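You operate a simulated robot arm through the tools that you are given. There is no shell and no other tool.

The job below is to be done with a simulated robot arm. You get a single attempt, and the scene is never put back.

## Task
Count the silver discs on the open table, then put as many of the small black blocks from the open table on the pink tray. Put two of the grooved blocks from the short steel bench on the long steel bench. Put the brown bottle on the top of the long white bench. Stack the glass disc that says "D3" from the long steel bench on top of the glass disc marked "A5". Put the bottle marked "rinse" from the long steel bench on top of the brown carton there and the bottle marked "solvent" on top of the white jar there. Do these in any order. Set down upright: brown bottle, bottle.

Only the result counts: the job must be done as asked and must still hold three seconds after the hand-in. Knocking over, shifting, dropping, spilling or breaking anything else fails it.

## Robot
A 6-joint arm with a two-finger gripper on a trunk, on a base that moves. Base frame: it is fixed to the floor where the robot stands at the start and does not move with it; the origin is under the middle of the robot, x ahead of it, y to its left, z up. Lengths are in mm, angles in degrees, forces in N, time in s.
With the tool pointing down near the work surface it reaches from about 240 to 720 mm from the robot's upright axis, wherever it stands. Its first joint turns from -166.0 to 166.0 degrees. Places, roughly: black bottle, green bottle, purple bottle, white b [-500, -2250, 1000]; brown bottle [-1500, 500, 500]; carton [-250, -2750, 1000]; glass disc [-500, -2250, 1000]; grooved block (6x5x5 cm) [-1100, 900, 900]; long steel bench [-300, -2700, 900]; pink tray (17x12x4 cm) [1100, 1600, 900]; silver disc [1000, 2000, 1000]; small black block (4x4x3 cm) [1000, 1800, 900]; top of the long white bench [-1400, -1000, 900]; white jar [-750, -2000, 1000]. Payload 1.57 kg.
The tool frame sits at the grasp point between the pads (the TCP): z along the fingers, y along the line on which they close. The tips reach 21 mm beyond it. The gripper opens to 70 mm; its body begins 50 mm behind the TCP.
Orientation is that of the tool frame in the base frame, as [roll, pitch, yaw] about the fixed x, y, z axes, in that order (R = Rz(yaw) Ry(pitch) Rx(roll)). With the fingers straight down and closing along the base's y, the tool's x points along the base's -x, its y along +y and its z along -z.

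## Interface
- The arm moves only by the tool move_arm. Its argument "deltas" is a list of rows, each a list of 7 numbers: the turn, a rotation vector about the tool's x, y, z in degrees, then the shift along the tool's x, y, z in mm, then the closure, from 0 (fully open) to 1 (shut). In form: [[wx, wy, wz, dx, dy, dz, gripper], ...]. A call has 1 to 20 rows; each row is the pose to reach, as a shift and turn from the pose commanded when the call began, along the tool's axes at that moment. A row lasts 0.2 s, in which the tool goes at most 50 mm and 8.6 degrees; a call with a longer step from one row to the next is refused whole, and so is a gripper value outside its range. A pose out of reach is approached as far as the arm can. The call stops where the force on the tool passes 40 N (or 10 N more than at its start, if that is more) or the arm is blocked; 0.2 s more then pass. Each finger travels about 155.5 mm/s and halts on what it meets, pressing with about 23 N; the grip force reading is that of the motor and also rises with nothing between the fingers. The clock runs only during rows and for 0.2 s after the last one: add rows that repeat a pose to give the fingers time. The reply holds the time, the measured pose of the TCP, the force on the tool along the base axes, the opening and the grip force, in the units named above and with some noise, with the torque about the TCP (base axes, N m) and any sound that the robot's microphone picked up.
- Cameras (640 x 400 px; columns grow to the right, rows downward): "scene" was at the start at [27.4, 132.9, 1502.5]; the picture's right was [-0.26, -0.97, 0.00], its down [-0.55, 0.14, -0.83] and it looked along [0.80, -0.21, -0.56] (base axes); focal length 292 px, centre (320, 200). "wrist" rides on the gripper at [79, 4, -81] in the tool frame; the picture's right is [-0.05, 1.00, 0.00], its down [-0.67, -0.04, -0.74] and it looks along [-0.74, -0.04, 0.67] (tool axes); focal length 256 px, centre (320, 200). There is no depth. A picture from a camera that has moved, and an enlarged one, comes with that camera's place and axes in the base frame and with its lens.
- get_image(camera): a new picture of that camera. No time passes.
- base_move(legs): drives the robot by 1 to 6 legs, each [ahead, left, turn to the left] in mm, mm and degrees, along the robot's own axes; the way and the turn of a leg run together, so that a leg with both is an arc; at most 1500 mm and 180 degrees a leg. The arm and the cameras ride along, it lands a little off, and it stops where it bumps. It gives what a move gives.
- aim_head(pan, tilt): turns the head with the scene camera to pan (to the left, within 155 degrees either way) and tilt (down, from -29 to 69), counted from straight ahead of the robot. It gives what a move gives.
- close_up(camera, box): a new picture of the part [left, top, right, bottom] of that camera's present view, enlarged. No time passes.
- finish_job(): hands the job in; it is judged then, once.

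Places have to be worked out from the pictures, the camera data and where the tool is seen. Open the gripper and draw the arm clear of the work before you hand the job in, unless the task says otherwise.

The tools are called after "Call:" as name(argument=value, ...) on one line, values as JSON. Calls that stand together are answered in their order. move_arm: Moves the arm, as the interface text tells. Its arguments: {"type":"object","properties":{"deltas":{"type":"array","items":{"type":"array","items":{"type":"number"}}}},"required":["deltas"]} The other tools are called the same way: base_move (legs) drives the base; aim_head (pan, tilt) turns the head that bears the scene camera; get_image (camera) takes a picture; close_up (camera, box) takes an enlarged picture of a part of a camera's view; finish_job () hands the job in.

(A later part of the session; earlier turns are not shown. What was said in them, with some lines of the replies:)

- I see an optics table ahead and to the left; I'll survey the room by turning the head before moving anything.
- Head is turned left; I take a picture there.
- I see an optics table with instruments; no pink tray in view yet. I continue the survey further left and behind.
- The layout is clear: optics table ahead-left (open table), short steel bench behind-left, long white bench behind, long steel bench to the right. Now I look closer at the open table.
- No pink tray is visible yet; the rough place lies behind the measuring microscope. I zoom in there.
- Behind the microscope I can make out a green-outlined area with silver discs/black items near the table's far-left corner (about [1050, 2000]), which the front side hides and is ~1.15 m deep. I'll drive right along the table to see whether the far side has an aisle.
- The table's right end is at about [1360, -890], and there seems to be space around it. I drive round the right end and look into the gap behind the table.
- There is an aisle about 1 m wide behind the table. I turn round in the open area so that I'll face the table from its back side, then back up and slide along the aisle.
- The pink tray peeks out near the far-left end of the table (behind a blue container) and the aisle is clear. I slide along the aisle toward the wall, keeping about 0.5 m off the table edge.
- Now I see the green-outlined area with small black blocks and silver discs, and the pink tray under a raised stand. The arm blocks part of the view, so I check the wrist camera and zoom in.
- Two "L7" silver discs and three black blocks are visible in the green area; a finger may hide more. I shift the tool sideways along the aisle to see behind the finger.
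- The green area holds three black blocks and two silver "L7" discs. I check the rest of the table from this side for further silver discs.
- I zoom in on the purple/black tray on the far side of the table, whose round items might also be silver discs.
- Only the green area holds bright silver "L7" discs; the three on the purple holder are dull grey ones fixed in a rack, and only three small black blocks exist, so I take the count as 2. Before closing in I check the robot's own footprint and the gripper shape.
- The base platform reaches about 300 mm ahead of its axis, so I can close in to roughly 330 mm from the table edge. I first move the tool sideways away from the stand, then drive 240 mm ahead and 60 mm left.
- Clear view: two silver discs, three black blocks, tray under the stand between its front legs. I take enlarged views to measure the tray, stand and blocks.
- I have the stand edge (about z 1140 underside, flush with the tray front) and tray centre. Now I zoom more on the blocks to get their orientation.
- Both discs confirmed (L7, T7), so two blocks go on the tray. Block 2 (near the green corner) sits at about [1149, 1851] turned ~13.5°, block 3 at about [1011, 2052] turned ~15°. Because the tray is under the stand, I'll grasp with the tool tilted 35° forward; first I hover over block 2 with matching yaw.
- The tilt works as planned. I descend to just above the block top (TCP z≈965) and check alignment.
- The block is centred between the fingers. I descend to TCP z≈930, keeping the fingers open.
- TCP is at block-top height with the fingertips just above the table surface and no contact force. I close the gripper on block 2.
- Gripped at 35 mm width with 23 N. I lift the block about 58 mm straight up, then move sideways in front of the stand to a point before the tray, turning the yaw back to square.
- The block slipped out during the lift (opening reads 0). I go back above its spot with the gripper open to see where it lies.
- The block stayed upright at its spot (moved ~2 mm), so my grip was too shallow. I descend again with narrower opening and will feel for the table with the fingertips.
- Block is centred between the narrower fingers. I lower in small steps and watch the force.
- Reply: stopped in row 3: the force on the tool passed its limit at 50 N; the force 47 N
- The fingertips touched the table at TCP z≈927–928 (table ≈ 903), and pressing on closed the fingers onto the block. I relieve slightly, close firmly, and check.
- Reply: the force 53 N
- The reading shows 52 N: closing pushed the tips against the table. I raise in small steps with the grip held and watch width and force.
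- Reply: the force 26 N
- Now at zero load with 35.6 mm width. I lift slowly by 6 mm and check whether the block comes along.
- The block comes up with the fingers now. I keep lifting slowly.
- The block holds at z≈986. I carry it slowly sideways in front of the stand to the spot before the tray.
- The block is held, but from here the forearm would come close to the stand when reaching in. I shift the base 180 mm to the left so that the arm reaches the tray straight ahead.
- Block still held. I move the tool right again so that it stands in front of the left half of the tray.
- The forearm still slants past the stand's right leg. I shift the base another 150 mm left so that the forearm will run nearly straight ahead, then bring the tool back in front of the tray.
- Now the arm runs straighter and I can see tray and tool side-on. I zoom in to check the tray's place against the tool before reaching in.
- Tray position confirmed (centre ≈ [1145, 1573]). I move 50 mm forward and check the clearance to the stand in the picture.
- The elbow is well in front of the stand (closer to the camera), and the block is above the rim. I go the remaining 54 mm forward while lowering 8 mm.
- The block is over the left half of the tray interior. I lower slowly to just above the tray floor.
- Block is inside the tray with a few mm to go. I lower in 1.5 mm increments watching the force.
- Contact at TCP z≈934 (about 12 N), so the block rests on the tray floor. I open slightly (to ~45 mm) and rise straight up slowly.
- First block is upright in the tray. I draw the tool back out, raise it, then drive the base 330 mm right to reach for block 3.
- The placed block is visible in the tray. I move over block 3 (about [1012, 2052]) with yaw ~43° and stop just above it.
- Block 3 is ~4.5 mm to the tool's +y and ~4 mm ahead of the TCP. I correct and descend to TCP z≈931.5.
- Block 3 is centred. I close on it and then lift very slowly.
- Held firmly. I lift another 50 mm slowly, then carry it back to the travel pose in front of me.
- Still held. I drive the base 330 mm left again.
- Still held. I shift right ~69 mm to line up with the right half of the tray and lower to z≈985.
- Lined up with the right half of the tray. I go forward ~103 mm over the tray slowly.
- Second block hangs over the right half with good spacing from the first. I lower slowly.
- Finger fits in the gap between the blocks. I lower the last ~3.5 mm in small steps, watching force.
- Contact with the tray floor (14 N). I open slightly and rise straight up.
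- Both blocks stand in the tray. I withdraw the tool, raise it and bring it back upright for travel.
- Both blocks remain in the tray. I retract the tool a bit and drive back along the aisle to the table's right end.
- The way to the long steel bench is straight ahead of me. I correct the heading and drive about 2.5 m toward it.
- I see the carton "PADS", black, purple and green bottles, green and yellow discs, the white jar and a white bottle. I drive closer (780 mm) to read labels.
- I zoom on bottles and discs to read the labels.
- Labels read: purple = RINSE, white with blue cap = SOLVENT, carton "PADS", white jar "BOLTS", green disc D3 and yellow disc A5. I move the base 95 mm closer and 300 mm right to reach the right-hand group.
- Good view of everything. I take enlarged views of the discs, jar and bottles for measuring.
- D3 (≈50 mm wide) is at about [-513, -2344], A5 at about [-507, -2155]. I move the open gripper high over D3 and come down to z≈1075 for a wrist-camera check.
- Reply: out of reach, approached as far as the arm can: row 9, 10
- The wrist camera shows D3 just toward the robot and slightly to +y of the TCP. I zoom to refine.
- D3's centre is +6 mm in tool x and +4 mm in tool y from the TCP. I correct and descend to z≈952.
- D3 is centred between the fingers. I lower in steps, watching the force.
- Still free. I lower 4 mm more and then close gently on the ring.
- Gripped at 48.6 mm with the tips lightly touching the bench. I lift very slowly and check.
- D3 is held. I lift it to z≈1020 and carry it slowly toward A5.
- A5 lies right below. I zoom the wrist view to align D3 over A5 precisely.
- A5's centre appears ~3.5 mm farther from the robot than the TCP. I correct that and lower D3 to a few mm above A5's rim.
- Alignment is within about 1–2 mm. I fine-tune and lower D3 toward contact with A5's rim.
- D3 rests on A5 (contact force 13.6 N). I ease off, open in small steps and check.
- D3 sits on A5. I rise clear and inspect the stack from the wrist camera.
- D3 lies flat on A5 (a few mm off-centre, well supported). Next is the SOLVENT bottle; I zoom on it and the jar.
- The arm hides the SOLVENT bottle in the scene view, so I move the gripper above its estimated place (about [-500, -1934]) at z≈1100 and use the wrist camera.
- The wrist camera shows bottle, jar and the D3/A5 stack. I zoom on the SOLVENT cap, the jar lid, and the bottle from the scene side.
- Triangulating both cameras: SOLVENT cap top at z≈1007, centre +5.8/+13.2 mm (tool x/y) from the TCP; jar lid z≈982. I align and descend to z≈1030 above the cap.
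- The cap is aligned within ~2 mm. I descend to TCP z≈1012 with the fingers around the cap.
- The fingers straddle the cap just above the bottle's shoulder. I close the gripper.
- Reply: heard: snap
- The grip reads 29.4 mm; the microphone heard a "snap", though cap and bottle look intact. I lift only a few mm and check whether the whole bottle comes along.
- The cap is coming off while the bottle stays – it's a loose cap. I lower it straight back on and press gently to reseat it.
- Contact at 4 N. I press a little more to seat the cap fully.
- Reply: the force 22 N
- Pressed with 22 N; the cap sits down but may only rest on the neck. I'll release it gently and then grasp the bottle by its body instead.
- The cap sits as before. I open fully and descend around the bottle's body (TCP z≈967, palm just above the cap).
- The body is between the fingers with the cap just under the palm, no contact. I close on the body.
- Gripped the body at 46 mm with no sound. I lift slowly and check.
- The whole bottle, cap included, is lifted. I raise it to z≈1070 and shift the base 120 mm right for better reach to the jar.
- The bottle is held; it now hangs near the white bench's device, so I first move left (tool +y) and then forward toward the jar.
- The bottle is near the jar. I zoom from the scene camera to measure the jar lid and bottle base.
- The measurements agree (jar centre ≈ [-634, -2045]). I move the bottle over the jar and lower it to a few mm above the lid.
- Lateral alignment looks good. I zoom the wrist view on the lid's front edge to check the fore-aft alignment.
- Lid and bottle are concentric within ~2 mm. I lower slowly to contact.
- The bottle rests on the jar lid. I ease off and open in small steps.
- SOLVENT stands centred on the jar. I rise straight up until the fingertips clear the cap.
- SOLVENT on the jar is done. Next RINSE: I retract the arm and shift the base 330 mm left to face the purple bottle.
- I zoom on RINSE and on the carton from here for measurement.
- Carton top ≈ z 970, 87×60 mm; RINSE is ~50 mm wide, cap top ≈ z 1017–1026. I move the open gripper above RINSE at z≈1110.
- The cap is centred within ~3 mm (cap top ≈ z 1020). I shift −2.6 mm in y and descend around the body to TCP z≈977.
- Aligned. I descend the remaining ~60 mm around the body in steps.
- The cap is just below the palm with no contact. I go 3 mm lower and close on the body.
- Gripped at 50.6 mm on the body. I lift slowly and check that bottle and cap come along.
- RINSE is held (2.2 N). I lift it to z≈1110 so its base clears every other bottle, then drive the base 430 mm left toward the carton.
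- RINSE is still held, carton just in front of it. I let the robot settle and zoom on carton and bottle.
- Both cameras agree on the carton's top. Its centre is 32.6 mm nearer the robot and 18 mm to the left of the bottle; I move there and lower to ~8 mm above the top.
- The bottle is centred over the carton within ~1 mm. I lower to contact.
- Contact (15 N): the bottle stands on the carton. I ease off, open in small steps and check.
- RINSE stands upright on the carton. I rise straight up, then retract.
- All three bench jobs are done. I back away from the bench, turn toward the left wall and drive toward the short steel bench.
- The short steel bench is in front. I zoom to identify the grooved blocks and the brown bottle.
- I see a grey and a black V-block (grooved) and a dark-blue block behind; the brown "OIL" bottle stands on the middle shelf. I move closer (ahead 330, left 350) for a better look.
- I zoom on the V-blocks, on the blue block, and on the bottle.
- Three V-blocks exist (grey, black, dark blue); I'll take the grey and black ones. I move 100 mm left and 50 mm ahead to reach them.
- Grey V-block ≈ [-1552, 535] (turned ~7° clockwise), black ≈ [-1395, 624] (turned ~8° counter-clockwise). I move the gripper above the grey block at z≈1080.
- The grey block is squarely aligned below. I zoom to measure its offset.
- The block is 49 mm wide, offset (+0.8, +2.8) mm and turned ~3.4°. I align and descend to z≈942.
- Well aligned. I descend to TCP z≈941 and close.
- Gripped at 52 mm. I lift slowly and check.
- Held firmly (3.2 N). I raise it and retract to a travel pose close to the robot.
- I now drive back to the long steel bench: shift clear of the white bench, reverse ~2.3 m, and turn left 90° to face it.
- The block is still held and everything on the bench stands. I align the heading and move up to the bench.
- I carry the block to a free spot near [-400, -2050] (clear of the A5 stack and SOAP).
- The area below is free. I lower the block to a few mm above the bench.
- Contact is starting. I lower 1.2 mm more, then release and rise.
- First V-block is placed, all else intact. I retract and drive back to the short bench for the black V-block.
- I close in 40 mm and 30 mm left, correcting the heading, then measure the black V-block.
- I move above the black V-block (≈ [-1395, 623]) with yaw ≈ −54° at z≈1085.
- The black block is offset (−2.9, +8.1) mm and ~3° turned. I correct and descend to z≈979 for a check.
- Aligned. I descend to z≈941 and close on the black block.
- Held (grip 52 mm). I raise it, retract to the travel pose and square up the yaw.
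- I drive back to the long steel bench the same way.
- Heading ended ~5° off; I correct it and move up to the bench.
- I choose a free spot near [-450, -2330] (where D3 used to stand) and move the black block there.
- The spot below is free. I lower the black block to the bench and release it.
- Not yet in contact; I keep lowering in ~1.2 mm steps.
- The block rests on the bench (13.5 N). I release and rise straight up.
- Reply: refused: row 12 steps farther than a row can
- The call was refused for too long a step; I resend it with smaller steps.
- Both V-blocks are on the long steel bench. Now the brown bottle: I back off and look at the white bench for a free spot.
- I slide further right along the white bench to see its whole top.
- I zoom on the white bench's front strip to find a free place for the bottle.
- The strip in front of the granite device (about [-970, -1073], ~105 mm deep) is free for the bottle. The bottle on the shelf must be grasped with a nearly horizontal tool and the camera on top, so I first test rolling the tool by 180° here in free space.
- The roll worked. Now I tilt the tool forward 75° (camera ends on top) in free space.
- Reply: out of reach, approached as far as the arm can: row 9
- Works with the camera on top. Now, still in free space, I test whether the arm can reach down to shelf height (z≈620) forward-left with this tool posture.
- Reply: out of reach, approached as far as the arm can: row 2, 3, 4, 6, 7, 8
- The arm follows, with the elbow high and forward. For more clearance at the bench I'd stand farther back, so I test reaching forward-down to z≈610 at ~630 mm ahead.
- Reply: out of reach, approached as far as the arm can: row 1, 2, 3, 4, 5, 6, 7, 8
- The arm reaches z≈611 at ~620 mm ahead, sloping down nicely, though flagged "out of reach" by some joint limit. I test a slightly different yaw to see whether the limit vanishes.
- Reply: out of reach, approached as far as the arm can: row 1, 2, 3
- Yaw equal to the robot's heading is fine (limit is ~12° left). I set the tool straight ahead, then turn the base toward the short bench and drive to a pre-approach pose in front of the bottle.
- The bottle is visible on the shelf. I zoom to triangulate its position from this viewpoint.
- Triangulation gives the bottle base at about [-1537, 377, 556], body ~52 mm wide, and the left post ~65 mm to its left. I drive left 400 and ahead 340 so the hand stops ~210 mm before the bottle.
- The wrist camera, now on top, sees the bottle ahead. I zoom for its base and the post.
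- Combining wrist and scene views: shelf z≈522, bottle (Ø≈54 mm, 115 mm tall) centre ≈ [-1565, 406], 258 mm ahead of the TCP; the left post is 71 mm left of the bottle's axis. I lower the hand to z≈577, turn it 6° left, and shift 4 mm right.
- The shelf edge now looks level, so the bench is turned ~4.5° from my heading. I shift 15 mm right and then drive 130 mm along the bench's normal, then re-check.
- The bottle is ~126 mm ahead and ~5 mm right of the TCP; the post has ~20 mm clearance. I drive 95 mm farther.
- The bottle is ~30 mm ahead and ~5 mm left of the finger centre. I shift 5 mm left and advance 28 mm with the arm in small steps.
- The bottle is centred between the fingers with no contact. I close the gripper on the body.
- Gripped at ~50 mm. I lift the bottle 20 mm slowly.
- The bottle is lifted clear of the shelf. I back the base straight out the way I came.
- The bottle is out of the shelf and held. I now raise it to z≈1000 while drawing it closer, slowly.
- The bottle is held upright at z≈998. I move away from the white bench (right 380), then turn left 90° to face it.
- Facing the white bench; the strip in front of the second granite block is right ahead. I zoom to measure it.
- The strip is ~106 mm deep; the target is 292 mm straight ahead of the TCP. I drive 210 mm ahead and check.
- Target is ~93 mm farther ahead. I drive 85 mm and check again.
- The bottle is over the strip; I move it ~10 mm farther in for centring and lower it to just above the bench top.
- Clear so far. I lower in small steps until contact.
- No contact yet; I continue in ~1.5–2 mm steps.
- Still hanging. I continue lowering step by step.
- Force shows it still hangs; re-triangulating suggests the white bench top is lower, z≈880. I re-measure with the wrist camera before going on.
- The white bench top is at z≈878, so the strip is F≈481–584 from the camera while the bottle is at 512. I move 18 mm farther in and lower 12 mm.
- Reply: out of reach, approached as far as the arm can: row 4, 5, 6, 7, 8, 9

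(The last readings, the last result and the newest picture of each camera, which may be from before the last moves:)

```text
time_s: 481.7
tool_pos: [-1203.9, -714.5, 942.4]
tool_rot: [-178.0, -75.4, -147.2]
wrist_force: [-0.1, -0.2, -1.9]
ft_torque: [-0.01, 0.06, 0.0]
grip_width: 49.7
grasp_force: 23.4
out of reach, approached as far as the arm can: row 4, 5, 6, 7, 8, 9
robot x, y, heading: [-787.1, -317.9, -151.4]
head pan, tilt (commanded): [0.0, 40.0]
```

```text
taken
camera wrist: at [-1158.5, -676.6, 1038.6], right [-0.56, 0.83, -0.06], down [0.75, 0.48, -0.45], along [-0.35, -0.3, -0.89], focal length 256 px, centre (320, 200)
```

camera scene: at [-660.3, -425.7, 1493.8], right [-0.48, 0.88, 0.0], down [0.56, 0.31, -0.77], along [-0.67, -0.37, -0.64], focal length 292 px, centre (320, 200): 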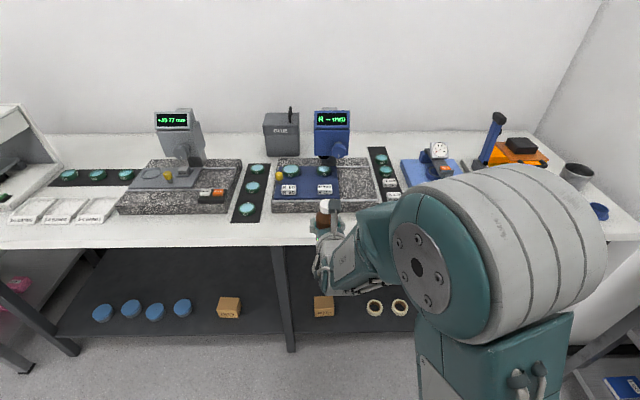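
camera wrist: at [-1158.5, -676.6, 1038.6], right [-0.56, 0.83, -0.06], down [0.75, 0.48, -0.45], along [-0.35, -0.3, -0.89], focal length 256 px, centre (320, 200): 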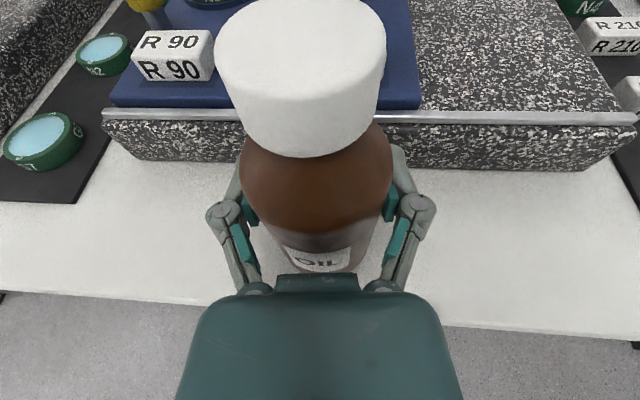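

A joint limit shifts it slightly; I turn the hand 5° right (bottle just spins about its own axis) to get away from the limit.

Call:
move_arm(deltas=[[-1.2, 0, 0.3, 0, 0, 0, 1], [-2.4, 0, 0.6, 0, 0, 0, 1], [-3.6, 0, 0.9, 0, 0, 0, 1], [-4.8, 0, 1.3, 0, 0, 0, 1], [-4.8, 0, 1.3, 0, 0, 0, 1]])

Call:
move_arm(deltas=[[0, 0, 0, -1.5, 0, 0.4, 1], [0, 0, 0, -2.9, 0, 0.8, 1], [0, 0, 0, -2.9, 0, 0.8, 1]])

Call:
move_arm(deltas=[[0, 0, 0, -1.3, 0, 0.3, 1], [0, 0, 0, -1.3, 0, 0.3, 1]])

```text
time_s: 482.9
tool_pos: [-1204.1, -713.4, 942.7]
tool_rot: [-177.5, -75.1, -152.3]
wrist_force: [-0.1, -0.3, -2.0]
ft_torque: [0.0, 0.05, 0.01]
grip_width: 49.6
grasp_force: 22.9
robot x, y, heading: [-792.5, -319.4, -151.4]
head pan, tilt (commanded): [0.0, 40.0]
```

```text
time_s: 483.7
tool_pos: [-1203.5, -712.9, 939.6]
tool_rot: [-177.3, -75.2, -152.2]
wrist_force: [0.8, 0.0, -1.6]
ft_torque: [0.0, 0.0, -0.01]
grip_width: 49.6
grasp_force: 23.3
robot x, y, heading: [-788.6, -318.3, -151.6]
head pan, tilt (commanded): [0.0, 40.0]
```

```text
time_s: 484.3
tool_pos: [-1203.7, -714.2, 938.3]
tool_rot: [-177.4, -75.2, -152.1]
wrist_force: [-0.3, 0.2, -1.9]
ft_torque: [-0.02, 0.02, -0.02]
grip_width: 49.6
grasp_force: 23.3
robot x, y, heading: [-785.9, -317.0, -151.8]
head pan, tilt (commanded): [0.0, 40.0]
```

No limit flagged now. I continue lowering in 1.3 mm steps until contact.

Call:
move_arm(deltas=[[0, 0, 0, -1.3, 0, 0.3, 1], [0, 0, 0, -1.3, 0, 0.3, 1]])

Call:
move_arm(deltas=[[0, 0, 0, -1.3, 0, 0.3, 1], [0, 0, 0, -1.3, 0, 0.3, 1]])

Call:
move_arm(deltas=[[0, 0, 0, -1.3, 0, 0.3, 1], [0, 0, 0, -1.3, 0, 0.3, 1]])

```text
time_s: 484.9
tool_pos: [-1203.8, -714.6, 936.8]
tool_rot: [-177.4, -75.4, -152.2]
wrist_force: [-0.4, 0.4, -2.3]
ft_torque: [-0.03, 0.04, 0.02]
grip_width: 49.2
grasp_force: 23.0
robot x, y, heading: [-788.0, -318.1, -151.4]
head pan, tilt (commanded): [0.0, 40.0]
```

```text
time_s: 485.5
tool_pos: [-1203.7, -713.8, 935.6]
tool_rot: [-177.4, -75.3, -152.3]
wrist_force: [0.2, -0.6, -1.5]
ft_torque: [-0.01, 0.0, -0.03]
grip_width: 49.5
grasp_force: 22.6
robot x, y, heading: [-789.0, -316.6, -151.4]
head pan, tilt (commanded): [0.0, 40.0]
```

```text
time_s: 486.1
tool_pos: [-1204.3, -712.8, 933.7]
tool_rot: [-177.3, -75.3, -152.2]
wrist_force: [0.6, 0.8, -2.2]
ft_torque: [-0.03, 0.02, 0.03]
grip_width: 49.7
grasp_force: 23.3
robot x, y, heading: [-788.1, -320.4, -151.2]
head pan, tilt (commanded): [0.0, 40.0]
```

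Still no contact; continuing.

Call:
move_arm(deltas=[[0, 0, 0, -1.3, 0, 0.3, 1], [0, 0, 0, -1.3, 0, 0.3, 1]])

Call:
move_arm(deltas=[[0, 0, 0, -1.3, 0, 0.3, 1], [0, 0, 0, -1.3, 0, 0.3, 1]])

Call:
move_arm(deltas=[[0, 0, 0, -1.3, 0, 0.3, 1], [0, 0, 0, -1.3, 0, 0.3, 1]])

```text
time_s: 486.7
tool_pos: [-1204.0, -714.0, 932.0]
tool_rot: [-177.4, -75.2, -152.2]
wrist_force: [-0.1, 0.8, -2.0]
ft_torque: [-0.03, 0.01, 0.02]
grip_width: 49.5
grasp_force: 23.4
robot x, y, heading: [-787.2, -321.1, -151.4]
head pan, tilt (commanded): [0.0, 40.0]
```

```text
time_s: 487.3
tool_pos: [-1203.8, -714.6, 932.5]
tool_rot: [-177.5, -75.2, -152.4]
wrist_force: [-0.6, -0.1, -1.0]
ft_torque: [-0.05, -0.02, 0.0]
grip_width: 49.6
grasp_force: 23.0
robot x, y, heading: [-788.5, -314.6, -151.3]
head pan, tilt (commanded): [0.0, 40.0]
```

```text
time_s: 487.9
tool_pos: [-1203.2, -713.1, 929.4]
tool_rot: [-177.4, -75.2, -152.4]
wrist_force: [0.7, 1.0, -1.9]
ft_torque: [-0.02, 0.03, 0.0]
grip_width: 49.7
grasp_force: 23.2
robot x, y, heading: [-785.4, -317.5, -151.5]
head pan, tilt (commanded): [0.0, 40.0]
```

Still hanging free (palm still ~20 mm above the bench). I continue.

Call:
move_arm(deltas=[[0, 0, 0, -1.3, 0, 0.3, 1], [0, 0, 0, -1.3, 0, 0.3, 1]])

Call:
move_arm(deltas=[[0, 0, 0, -1.3, 0, 0.3, 1], [0, 0, 0, -1.3, 0, 0.3, 1]])

Call:
move_arm(deltas=[[0, 0, 0, -1.3, 0, 0.3, 1], [0, 0, 0, -1.3, 0, 0.3, 1]])

Call:
get_image(camera="wrist")

```text
time_s: 488.5
tool_pos: [-1204.0, -713.3, 928.7]
tool_rot: [-177.3, -75.4, -152.3]
wrist_force: [1.5, 0.1, 6.1]
ft_torque: [0.09, -0.02, 0.0]
grip_width: 49.6
grasp_force: 23.2
robot x, y, heading: [-787.8, -316.6, -151.5]
head pan, tilt (commanded): [0.0, 40.0]
```

```text
time_s: 489.1
tool_pos: [-1204.5, -712.1, 928.9]
tool_rot: [-177.2, -75.4, -152.5]
wrist_force: [-2.2, -0.1, 17.4]
ft_torque: [0.25, 0.07, 0.07]
grip_width: 49.6
grasp_force: 22.6
robot x, y, heading: [-784.7, -320.8, -151.4]
head pan, tilt (commanded): [0.0, 40.0]
```

```text
time_s: 489.7
tool_pos: [-1204.4, -713.8, 925.9]
tool_rot: [-177.3, -75.4, -152.2]
wrist_force: [-3.0, -5.8, 17.4]
ft_torque: [-0.05, -0.03, 0.01]
grip_width: 49.5
grasp_force: 23.1
robot x, y, heading: [-789.6, -317.8, -151.4]
head pan, tilt (commanded): [0.0, 40.0]
```

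```text
taken
camera wrist: at [-1155.9, -679.7, 1022.3], right [-0.49, 0.87, -0.06], down [0.79, 0.41, -0.46], along [-0.37, -0.27, -0.89], focal length 256 px, centre (320, 200)
```

wrist: 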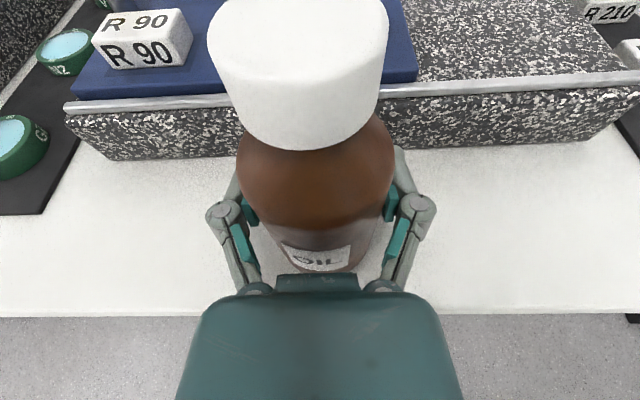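

The bottle stands on the white bench (17 N). I ease off slightly and open gradually.

Call:
move_arm(deltas=[[0, 0, 0, 0.9, 0, -0.2, 1], [0, 0, 0, 1.3, 0, -0.3, 0.27], [0, 0, 0, 1.3, 0, -0.3, 0.22], [0, 0, 0, 1.3, 0, -0.3, 0.15], [0, 0, 0, 1.3, 0, -0.3, 0.07], [0, 0, 0, 1.3, 0, -0.3, 0], [0, 0, 0, 1.3, 0, -0.3, 0]])

Call:
get_image(camera="wrist")

Call:
close_up(camera="scene", box=[260, 180, 380, 270])

```text
time_s: 491.3
tool_pos: [-1203.8, -714.1, 927.0]
tool_rot: [-177.5, -75.4, -152.3]
wrist_force: [0.4, -1.0, -0.1]
ft_torque: [0.02, -0.01, 0.03]
grip_width: 70.0
grasp_force: 0.1
robot x, y, heading: [-786.2, -319.4, -151.2]
head pan, tilt (commanded): [0.0, 40.0]
```

```text
taken
camera wrist: at [-1155.9, -679.9, 1023.3], right [-0.49, 0.87, -0.06], down [0.79, 0.41, -0.45], along [-0.37, -0.27, -0.89], focal length 256 px, centre (320, 200)
```

wrist: 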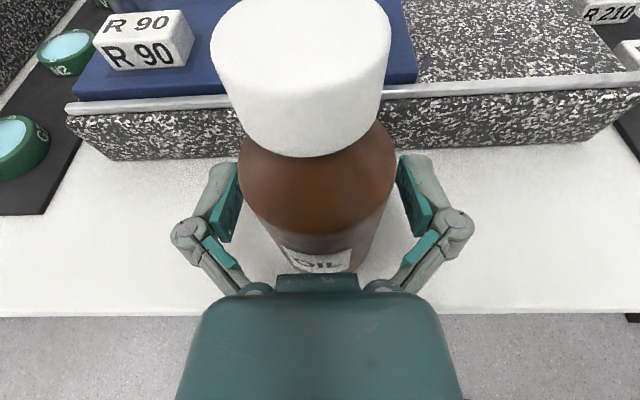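

```text
4.44 times, centred on (320, 225) of scene
camera zoom: at [-735.5, -466.9, 1493.7], right [-0.48, 0.88, 0.0], down [0.56, 0.31, -0.77], along [-0.67, -0.37, -0.64], focal length 1297 px, centre (320, 89)
```

zoom: 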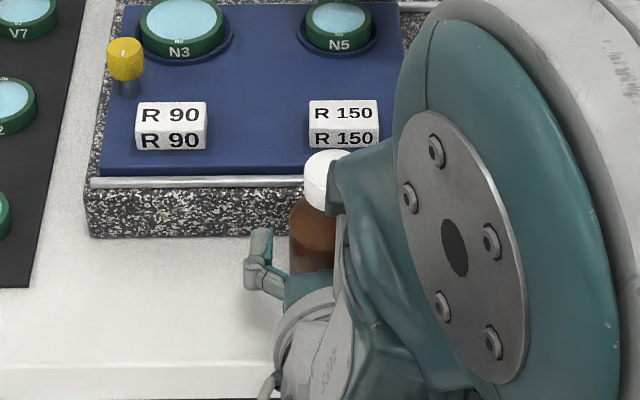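

The bottle stands upright and free. I draw the hand straight back with the arm 75 mm, then back the base away.

Call:
move_arm(deltas=[[0, 0, 0, -1.3, 0, -4.8, 0], [0, 0, 0, -3.8, 0, -14.5, 0], [0, 0, 0, -7.6, 0, -29, 0], [0, 0, 0, -11.4, 0, -43.5, 0], [0, 0, 0, -15.2, 0, -58, 0], [0, 0, 0, -19, 0, -72.5, 0], [0, 0, 0, -19, 0, -72.5, 0]])

Call:
get_image(camera="wrist")

Call:
close_up(camera="scene", box=[260, 180, 380, 270])

```text
time_s: 492.9
tool_pos: [-1138.1, -675.8, 926.6]
tool_rot: [-177.3, -75.3, -152.4]
wrist_force: [0.6, 0.1, -1.1]
ft_torque: [0.0, -0.01, 0.0]
grip_width: 70.1
grasp_force: 0.0
robot x, y, heading: [-789.8, -317.9, -151.2]
head pan, tilt (commanded): [0.0, 40.0]
```

```text
taken
camera wrist: at [-1090.2, -642.3, 1022.7], right [-0.49, 0.87, -0.06], down [0.79, 0.41, -0.45], along [-0.37, -0.27, -0.89], focal length 256 px, centre (320, 200)
```

wrist: 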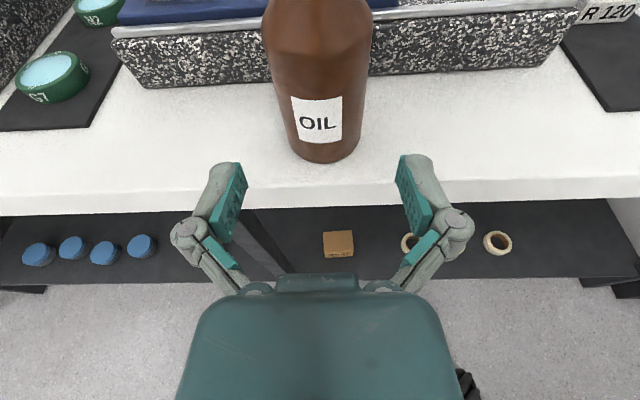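

```text
4.44 times, centred on (320, 225) of scene
camera zoom: at [-735.1, -466.8, 1493.7], right [-0.48, 0.88, 0.0], down [0.56, 0.31, -0.77], along [-0.67, -0.37, -0.64], focal length 1297 px, centre (320, 89)
```

zoom: 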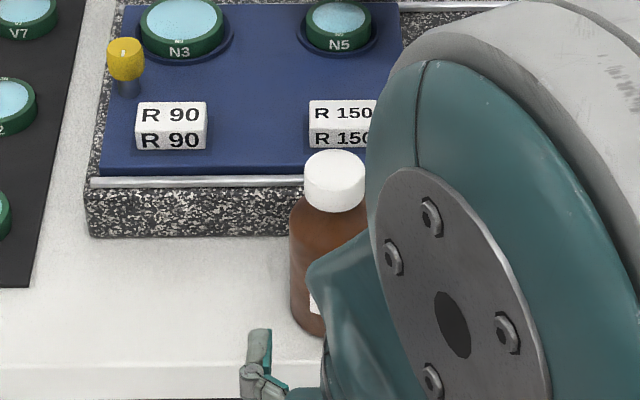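

The brown bottle stands upright on the white bench. I back away, return the arm to a neutral pose and then re-inspect everything.

Call:
base_move(legs=[[-400, 0, 0]])

Call:
move_arm(deltas=[[0, -8, 0, 0, 0, 0, 0], [0, -16, 0, 10, 0, -3, 0], [0, -24, 0, 30, 0, -8, 0], [0, -32, 0, 60, 0, -16, 0], [0, -40, 0, 90, 0, -24, 0], [0, -48, 0, 120, 0, -32, 0], [0, -56, 0, 150, 0, -40, 0], [0, -64, 0, 180, 0, -48, 0], [0, -72, 0, 210, 0, -56, 0], [0, -75, 0, 230, 0, -62, 0], [0, -75, 0, 230, 0, -62, 0]])

Call:
get_image(camera="scene")

```text
time_s: 495.4
tool_pos: [-791.9, -485.0, 927.4]
tool_rot: [-177.5, -75.3, -152.7]
wrist_force: [-0.2, -0.5, 0.2]
ft_torque: [-0.01, -0.01, -0.03]
grip_width: 70.1
grasp_force: 0.1
robot x, y, heading: [-435.2, -125.8, -151.8]
head pan, tilt (commanded): [0.0, 40.0]
```

```text
time_s: 497.8
tool_pos: [-792.2, -480.6, 1165.5]
tool_rot: [-179.3, -0.2, -150.3]
wrist_force: [0.4, 0.7, 0.6]
ft_torque: [0.0, 0.02, 0.05]
grip_width: 70.0
grasp_force: 0.1
robot x, y, heading: [-436.9, -129.1, -152.0]
head pan, tilt (commanded): [0.0, 40.0]
```

```text
taken
camera scene: at [-387.5, -278.5, 1493.8], right [-0.47, 0.88, 0.0], down [0.57, 0.3, -0.77], along [-0.68, -0.36, -0.64], focal length 292 px, centre (320, 200)
```

scene: 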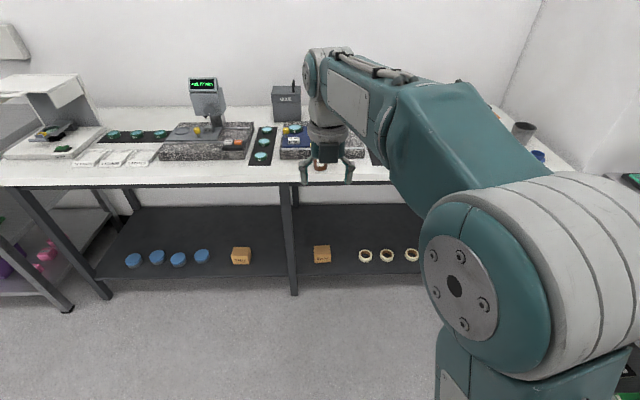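

I drive left along the benches to re-inspect the long steel bench.

Call:
base_move(legs=[[0, 1300, 0], [0, 600, 0], [200, 0, 0]])

Call:
get_image(camera="scene")

Call:
close_up(camera="scene", box=[300, 100, 500, 225])

```text
time_s: 508.5
tool_pos: [-122.8, -2237.8, 1165.0]
tool_rot: [-179.3, -0.3, -151.6]
wrist_force: [-0.5, -0.1, -0.1]
ft_torque: [0.03, 0.01, -0.02]
grip_width: 69.8
grasp_force: 0.0
robot x, y, heading: [243.3, -1897.2, -152.9]
head pan, tilt (commanded): [0.0, 40.0]
```

```text
taken
camera scene: at [287.4, -2046.7, 1493.7], right [-0.45, 0.89, 0.0], down [0.57, 0.29, -0.77], along [-0.68, -0.34, -0.64], focal length 292 px, centre (320, 200)
```

scene: 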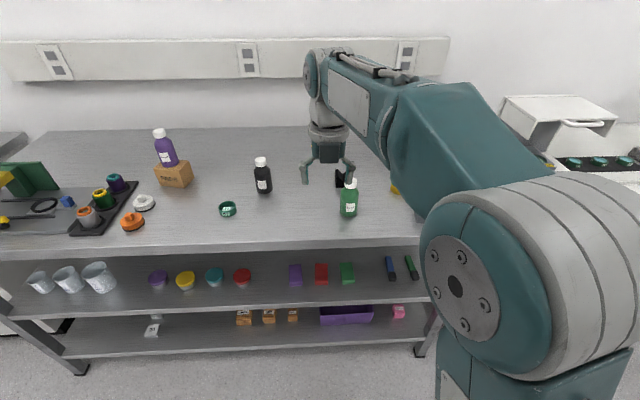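

```text
3.20 times, centred on (400, 162) of scene
camera zoom: at [287.4, -2046.7, 1493.7], right [-0.45, 0.89, 0.0], down [0.57, 0.29, -0.77], along [-0.68, -0.34, -0.64], focal length 934 px, centre (64, 320)
```

zoom: 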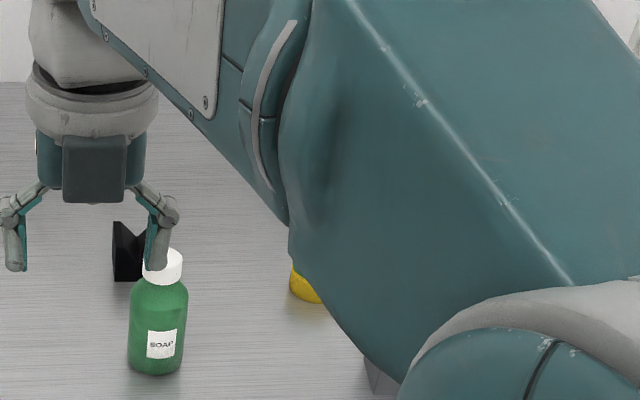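

The arm blocks the view; I shift the base right so these objects appear left of the arm.

Call:
base_move(legs=[[0, -650, 0]])

Call:
aim_head(pan=20, tilt=30)

Call:
get_image(camera="scene")

Call:
close_up(camera="scene", box=[200, 120, 360, 220])

Call:
close_up(camera="scene", box=[40, 120, 200, 220])

```text
time_s: 512.1
tool_pos: [-418.7, -1650.8, 1166.0]
tool_rot: [-179.2, -0.3, -151.5]
wrist_force: [0.6, -0.4, -0.3]
ft_torque: [0.02, -0.01, 0.02]
grip_width: 70.1
grasp_force: 0.0
robot x, y, heading: [-58.2, -1307.6, -153.1]
head pan, tilt (commanded): [0.0, 40.0]
```

```text
time_s: 513.0
tool_pos: [-420.5, -1648.1, 1166.1]
tool_rot: [-179.2, -0.4, -151.6]
wrist_force: [-0.5, -0.4, 0.4]
ft_torque: [-0.02, -0.01, 0.01]
grip_width: 69.9
grasp_force: 0.0
robot x, y, heading: [-58.7, -1307.3, -153.2]
head pan, tilt (commanded): [20.0, 30.0]
```

```text
taken
camera scene: at [5.0, -1486.3, 1509.0], right [-0.73, 0.69, 0.0], down [0.34, 0.37, -0.87], along [-0.59, -0.63, -0.5], focal length 292 px, centre (320, 200)
```

scene: 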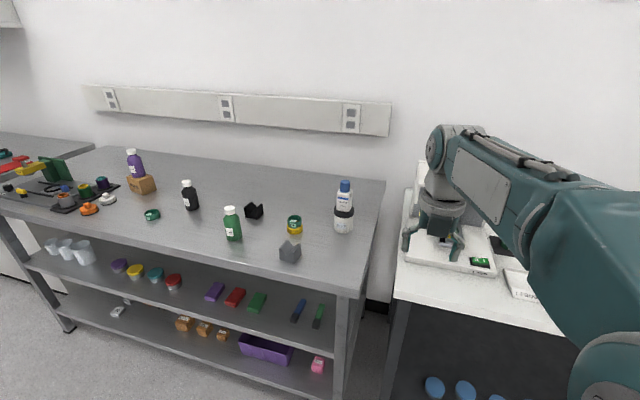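

```text
4.00 times, centred on (280, 170) of scene
camera zoom: at [5.0, -1486.3, 1509.0], right [-0.73, 0.69, 0.0], down [0.34, 0.37, -0.87], along [-0.59, -0.63, -0.5], focal length 1167 px, centre (480, 320)
```

zoom: 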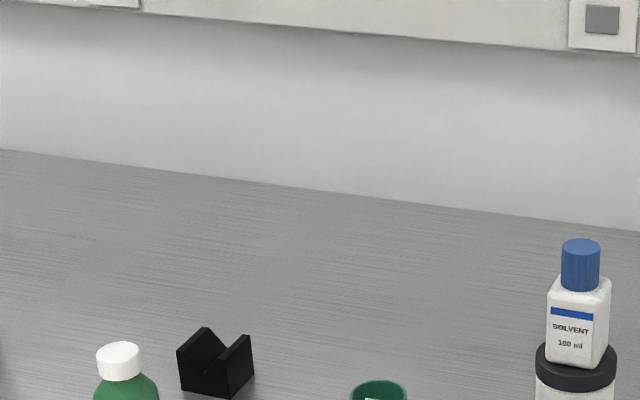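

```text
4.00 times, centred on (120, 170) of scene
camera zoom: at [5.0, -1486.3, 1509.0], right [-0.73, 0.69, 0.0], down [0.34, 0.37, -0.87], along [-0.59, -0.63, -0.5], focal length 1167 px, centre (1120, 320)
```

zoom: 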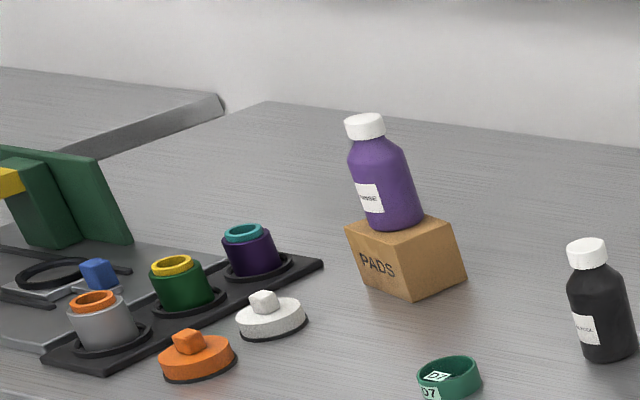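

Everything stands. I zoom on the D3/A5 stack, the SOLVENT cap, and the V-blocks.

Call:
close_up(camera="scene", box=[270, 200, 320, 240])

Call:
close_up(camera="scene", box=[320, 170, 370, 240])

Call:
close_up(camera="scene", box=[220, 190, 320, 270])

```text
10.00 times, centred on (295, 220) of scene
camera zoom: at [5.0, -1486.3, 1509.0], right [-0.73, 0.69, 0.0], down [0.34, 0.37, -0.87], along [-0.59, -0.63, -0.5], focal length 2918 px, centre (570, 0)
```

zoom: 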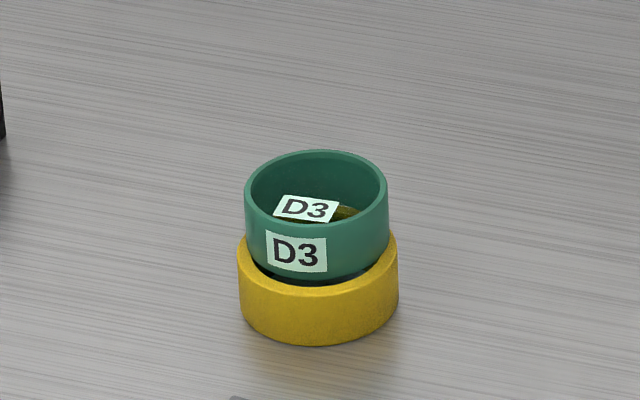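

```text
5.71 times, centred on (345, 205) of scene
camera zoom: at [5.0, -1486.3, 1509.0], right [-0.73, 0.69, 0.0], down [0.34, 0.37, -0.87], along [-0.59, -0.63, -0.5], focal length 1668 px, centre (177, 171)
```

zoom: 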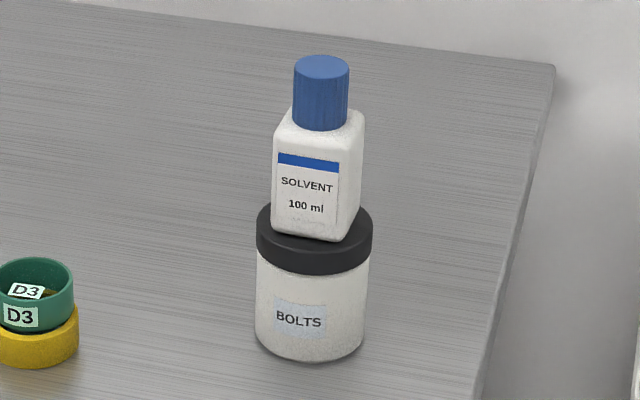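

```text
5.00 times, centred on (270, 230) of scene
camera zoom: at [5.0, -1486.3, 1509.0], right [-0.73, 0.69, 0.0], down [0.34, 0.37, -0.87], along [-0.59, -0.63, -0.5], focal length 1459 px, centre (570, 50)
```

zoom: 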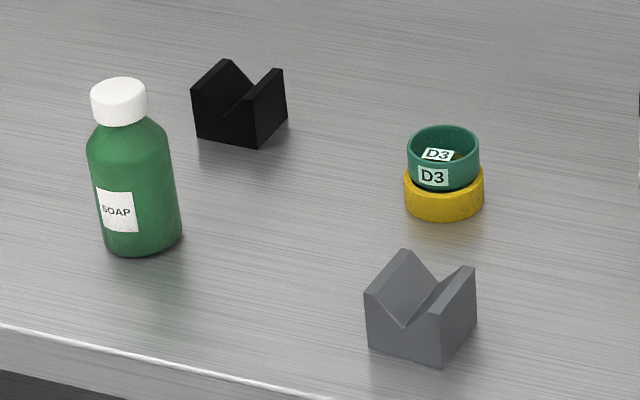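

All bench items look right. I take a last look at the brown bottle on the white bench.

Call:
aim_head(pan=-50, tilt=25)

Call:
get_image(camera="scene")

Call:
aim_head(pan=-90, tilt=25)

Call:
get_image(camera="scene")

```text
time_s: 514.4
tool_pos: [-418.9, -1648.8, 1165.0]
tool_rot: [-179.1, -0.3, -151.6]
wrist_force: [0.4, -0.1, -0.8]
ft_torque: [0.01, 0.05, 0.02]
grip_width: 69.9
grasp_force: 0.0
robot x, y, heading: [-55.0, -1304.7, -153.5]
head pan, tilt (commanded): [-50.0, 25.0]
```

```text
taken
camera scene: at [-17.8, -1383.7, 1517.2], right [0.4, 0.92, 0.0], down [0.39, -0.17, -0.91], along [-0.83, 0.36, -0.42], focal length 292 px, centre (320, 200)
```

scene: 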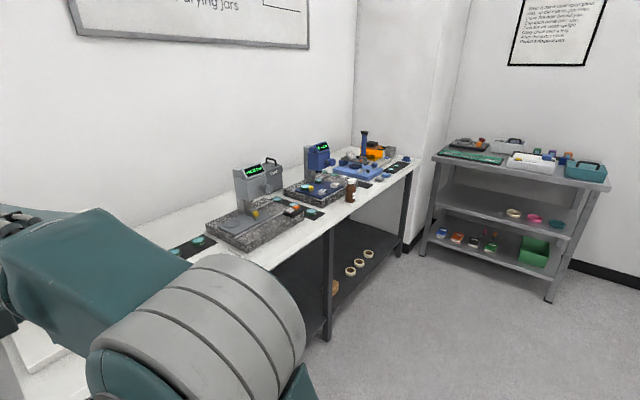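

```text
time_s: 515.4
tool_pos: [-418.4, -1648.7, 1165.8]
tool_rot: [-179.3, -0.2, -151.5]
wrist_force: [0.2, -0.4, 0.1]
ft_torque: [0.0, 0.01, 0.01]
grip_width: 69.8
grasp_force: 0.1
robot x, y, heading: [-54.3, -1309.1, -153.6]
head pan, tilt (commanded): [-90.0, 25.0]
```

```text
taken
camera scene: at [25.4, -1337.8, 1517.3], right [0.89, 0.45, 0.0], down [0.19, -0.38, -0.91], along [-0.41, 0.81, -0.42], focal length 292 px, centre (320, 200)
```

scene: 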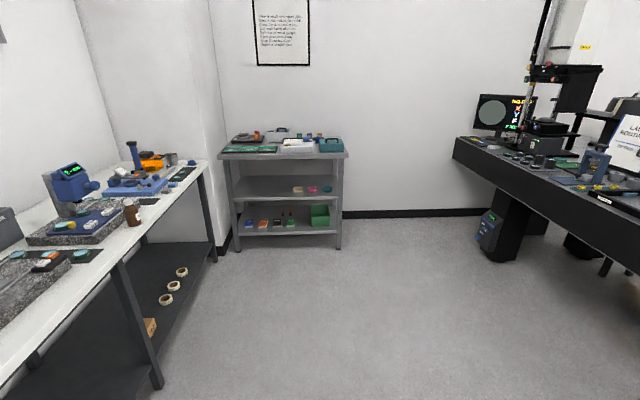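

The brown bottle is upright. Before handing in, I double-check the silver-disc count by inspecting the open table's front side more closely.

Call:
base_move(legs=[[-800, 0, 0], [0, -500, 0]])

Call:
aim_head(pan=-150, tilt=30)

Call:
get_image(camera="scene")

Call:
aim_head(pan=-110, tilt=30)

Call:
get_image(camera="scene")

```text
time_s: 522.2
tool_pos: [74.3, -855.3, 1165.7]
tool_rot: [-179.2, -0.2, -151.9]
wrist_force: [-0.3, -0.1, 0.2]
ft_torque: [0.03, 0.02, 0.0]
grip_width: 70.2
grasp_force: 0.0
robot x, y, heading: [436.5, -515.6, -153.6]
head pan, tilt (commanded): [-90.0, 25.0]
```

```text
time_s: 523.5
tool_pos: [73.1, -852.2, 1164.3]
tool_rot: [-179.1, -0.3, -151.9]
wrist_force: [0.5, 0.4, 0.6]
ft_torque: [0.0, 0.01, 0.0]
grip_width: 70.1
grasp_force: 0.1
robot x, y, heading: [437.5, -510.4, -153.7]
head pan, tilt (commanded): [-150.0, 30.0]
```

```text
taken
camera scene: at [610.7, -550.9, 1509.4], right [0.83, -0.55, 0.0], down [-0.28, -0.42, -0.87], along [0.48, 0.72, -0.5], focal length 292 px, centre (320, 200)
```

scene: 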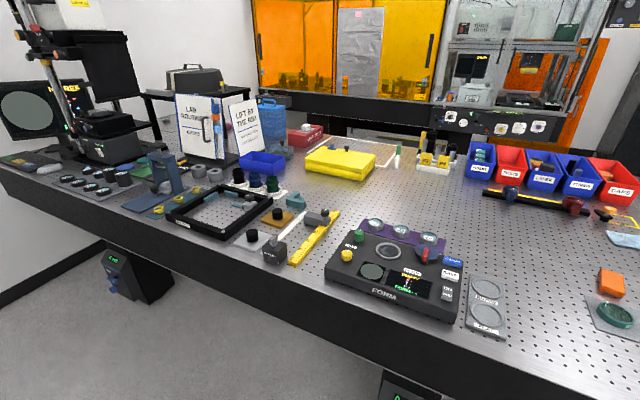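

```text
time_s: 524.6
tool_pos: [73.7, -853.1, 1165.9]
tool_rot: [-179.2, -0.3, -151.8]
wrist_force: [-0.3, 0.8, 0.4]
ft_torque: [-0.01, 0.01, 0.0]
grip_width: 69.9
grasp_force: 0.1
robot x, y, heading: [440.6, -511.9, -153.5]
head pan, tilt (commanded): [-110.0, 30.0]
```

```text
taken
camera scene: at [550.8, -536.6, 1509.4], right [0.99, 0.11, 0.0], down [0.06, -0.5, -0.87], along [-0.1, 0.86, -0.5], focal length 292 px, centre (320, 200)
```

scene: 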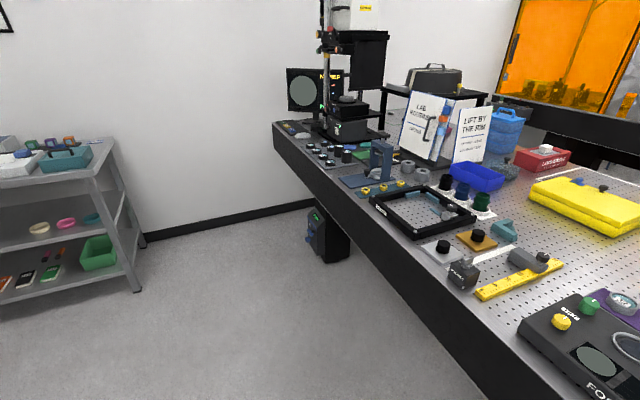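

I zoom on the purple tray, the front-left area and the microscope stage.

Call:
close_up(camera="scene", box=[280, 80, 440, 200])

Call:
aim_head(pan=-150, tilt=30)

Call:
close_up(camera="scene", box=[320, 200, 520, 330])

Call:
close_up(camera="scene", box=[20, 130, 180, 230])

Call:
close_up(camera="scene", box=[160, 140, 340, 260])

Call:
close_up(camera="scene", box=[440, 130, 640, 250])

```text
3.33 times, centred on (360, 140) of scene
camera zoom: at [550.8, -536.6, 1509.4], right [0.99, 0.11, 0.0], down [0.06, -0.5, -0.87], along [-0.1, 0.86, -0.5], focal length 973 px, centre (187, 400)
```

zoom: 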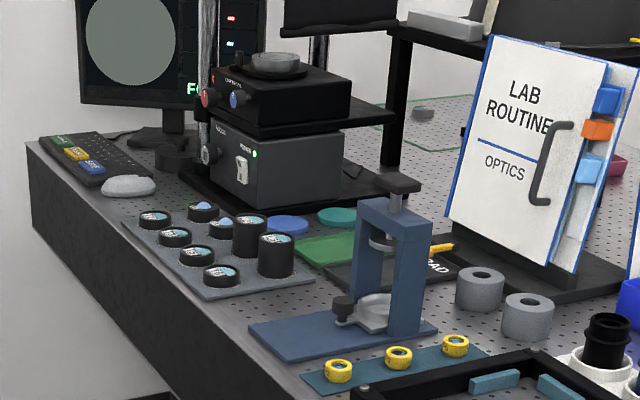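

```text
time_s: 525.6
tool_pos: [73.6, -851.2, 1166.3]
tool_rot: [-179.2, -0.2, -151.9]
wrist_force: [0.3, -0.6, -0.1]
ft_torque: [0.01, -0.01, 0.0]
grip_width: 70.0
grasp_force: 0.1
robot x, y, heading: [442.3, -516.3, -153.6]
head pan, tilt (commanded): [-150.0, 30.0]
```

```text
3.08 times, centred on (420, 265) of scene
camera zoom: at [610.8, -551.1, 1509.4], right [0.83, -0.55, 0.0], down [-0.28, -0.42, -0.87], along [0.48, 0.72, -0.5], focal length 898 px, centre (12, 0)
```

zoom: 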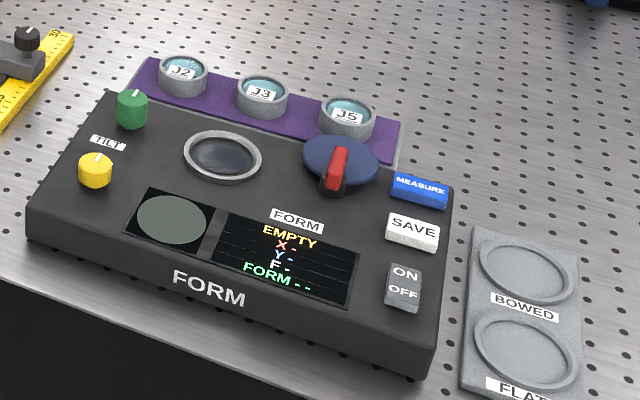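

```text
4.00 times, centred on (100, 180) of scene
camera zoom: at [610.8, -551.1, 1509.4], right [0.83, -0.55, 0.0], down [-0.28, -0.42, -0.87], along [0.48, 0.72, -0.5], focal length 1167 px, centre (1200, 280)
```

zoom: 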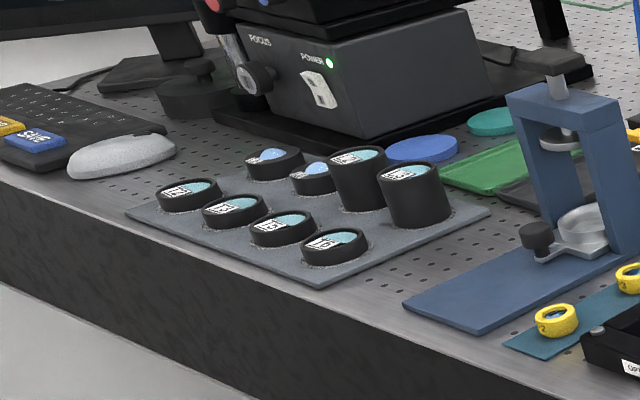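

```text
3.33 times, centred on (250, 200) of scene
camera zoom: at [610.8, -551.1, 1509.4], right [0.83, -0.55, 0.0], down [-0.28, -0.42, -0.87], along [0.48, 0.72, -0.5], focal length 973 px, centre (553, 200)
```

zoom: 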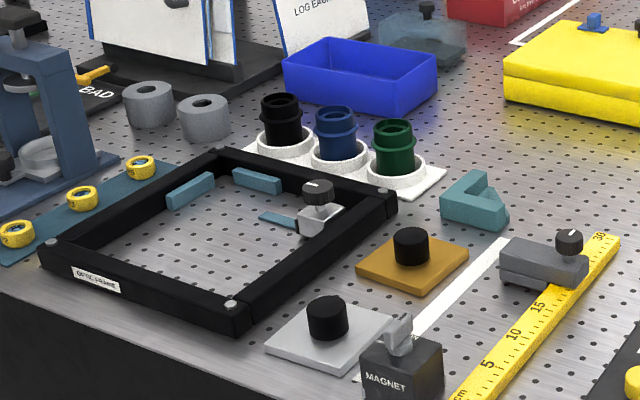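

```text
3.20 times, centred on (540, 190) of scene
camera zoom: at [610.8, -551.1, 1509.4], right [0.83, -0.55, 0.0], down [-0.28, -0.42, -0.87], along [0.48, 0.72, -0.5], focal length 934 px, centre (-384, 232)
```

zoom: 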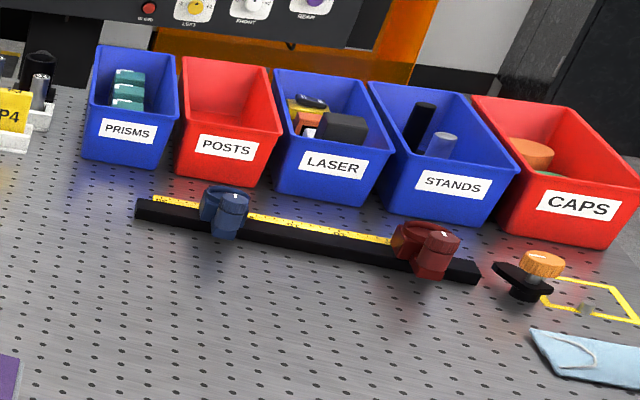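

The three discs in the purple rack have dull grey rings and sit in the FORM meter's fixture. The only bright silver discs are the two in the green area, so two blocks in the tray is right. All items are placed and upright, the gripper is open and the arm is clear, so I hand the job in.

Call:
finish_job()

```text
The job is handed in.
```

I finished every item and handed the job in. There are three doubts: a loose cap on the SOLVENT bottle, a judgement call in the silver disc count, and a small offset in the D3 stack.

- **Silver discs and black blocks:** I counted two silver discs, L7 and T7, both in the green area, so two small black blocks are on the pink tray. Three more discs (J2, J3, J5) sit in the purple rack by the FORM meter. I left them out because their rings look dull grey rather than silver. Only three small black blocks were on the table, so a count of five could not have been met anyway. The first grab of one block slipped; it stayed upright and only moved about 2 mm before I picked it up again.
- **Grooved blocks:** the grey and the black one are on the long steel bench, well clear of the other items.
- **Brown bottle:** it stands upright on the long white bench, in the front strip before the second granite block.
- **Glass discs:** D3 rests flat on A5, about 4 mm off-centre.
- **Rinse:** it stands upright on the brown carton.
- **Solvent:** it stands upright on the white jar. When I first gripped it by the cap, the microphone heard a snap and the cap came off about 5 mm. I set it straight back, pressed it down with 22 N and carried the bottle by its body. The cap looks seated, but I could not confirm it is fastened, and I can't rule out that the snap damaged it.

At the last look over both benches everything stood as placed. I last checked the tray right after filling it, and both blocks were upright. The gripper was open and the arm clear at hand-in.
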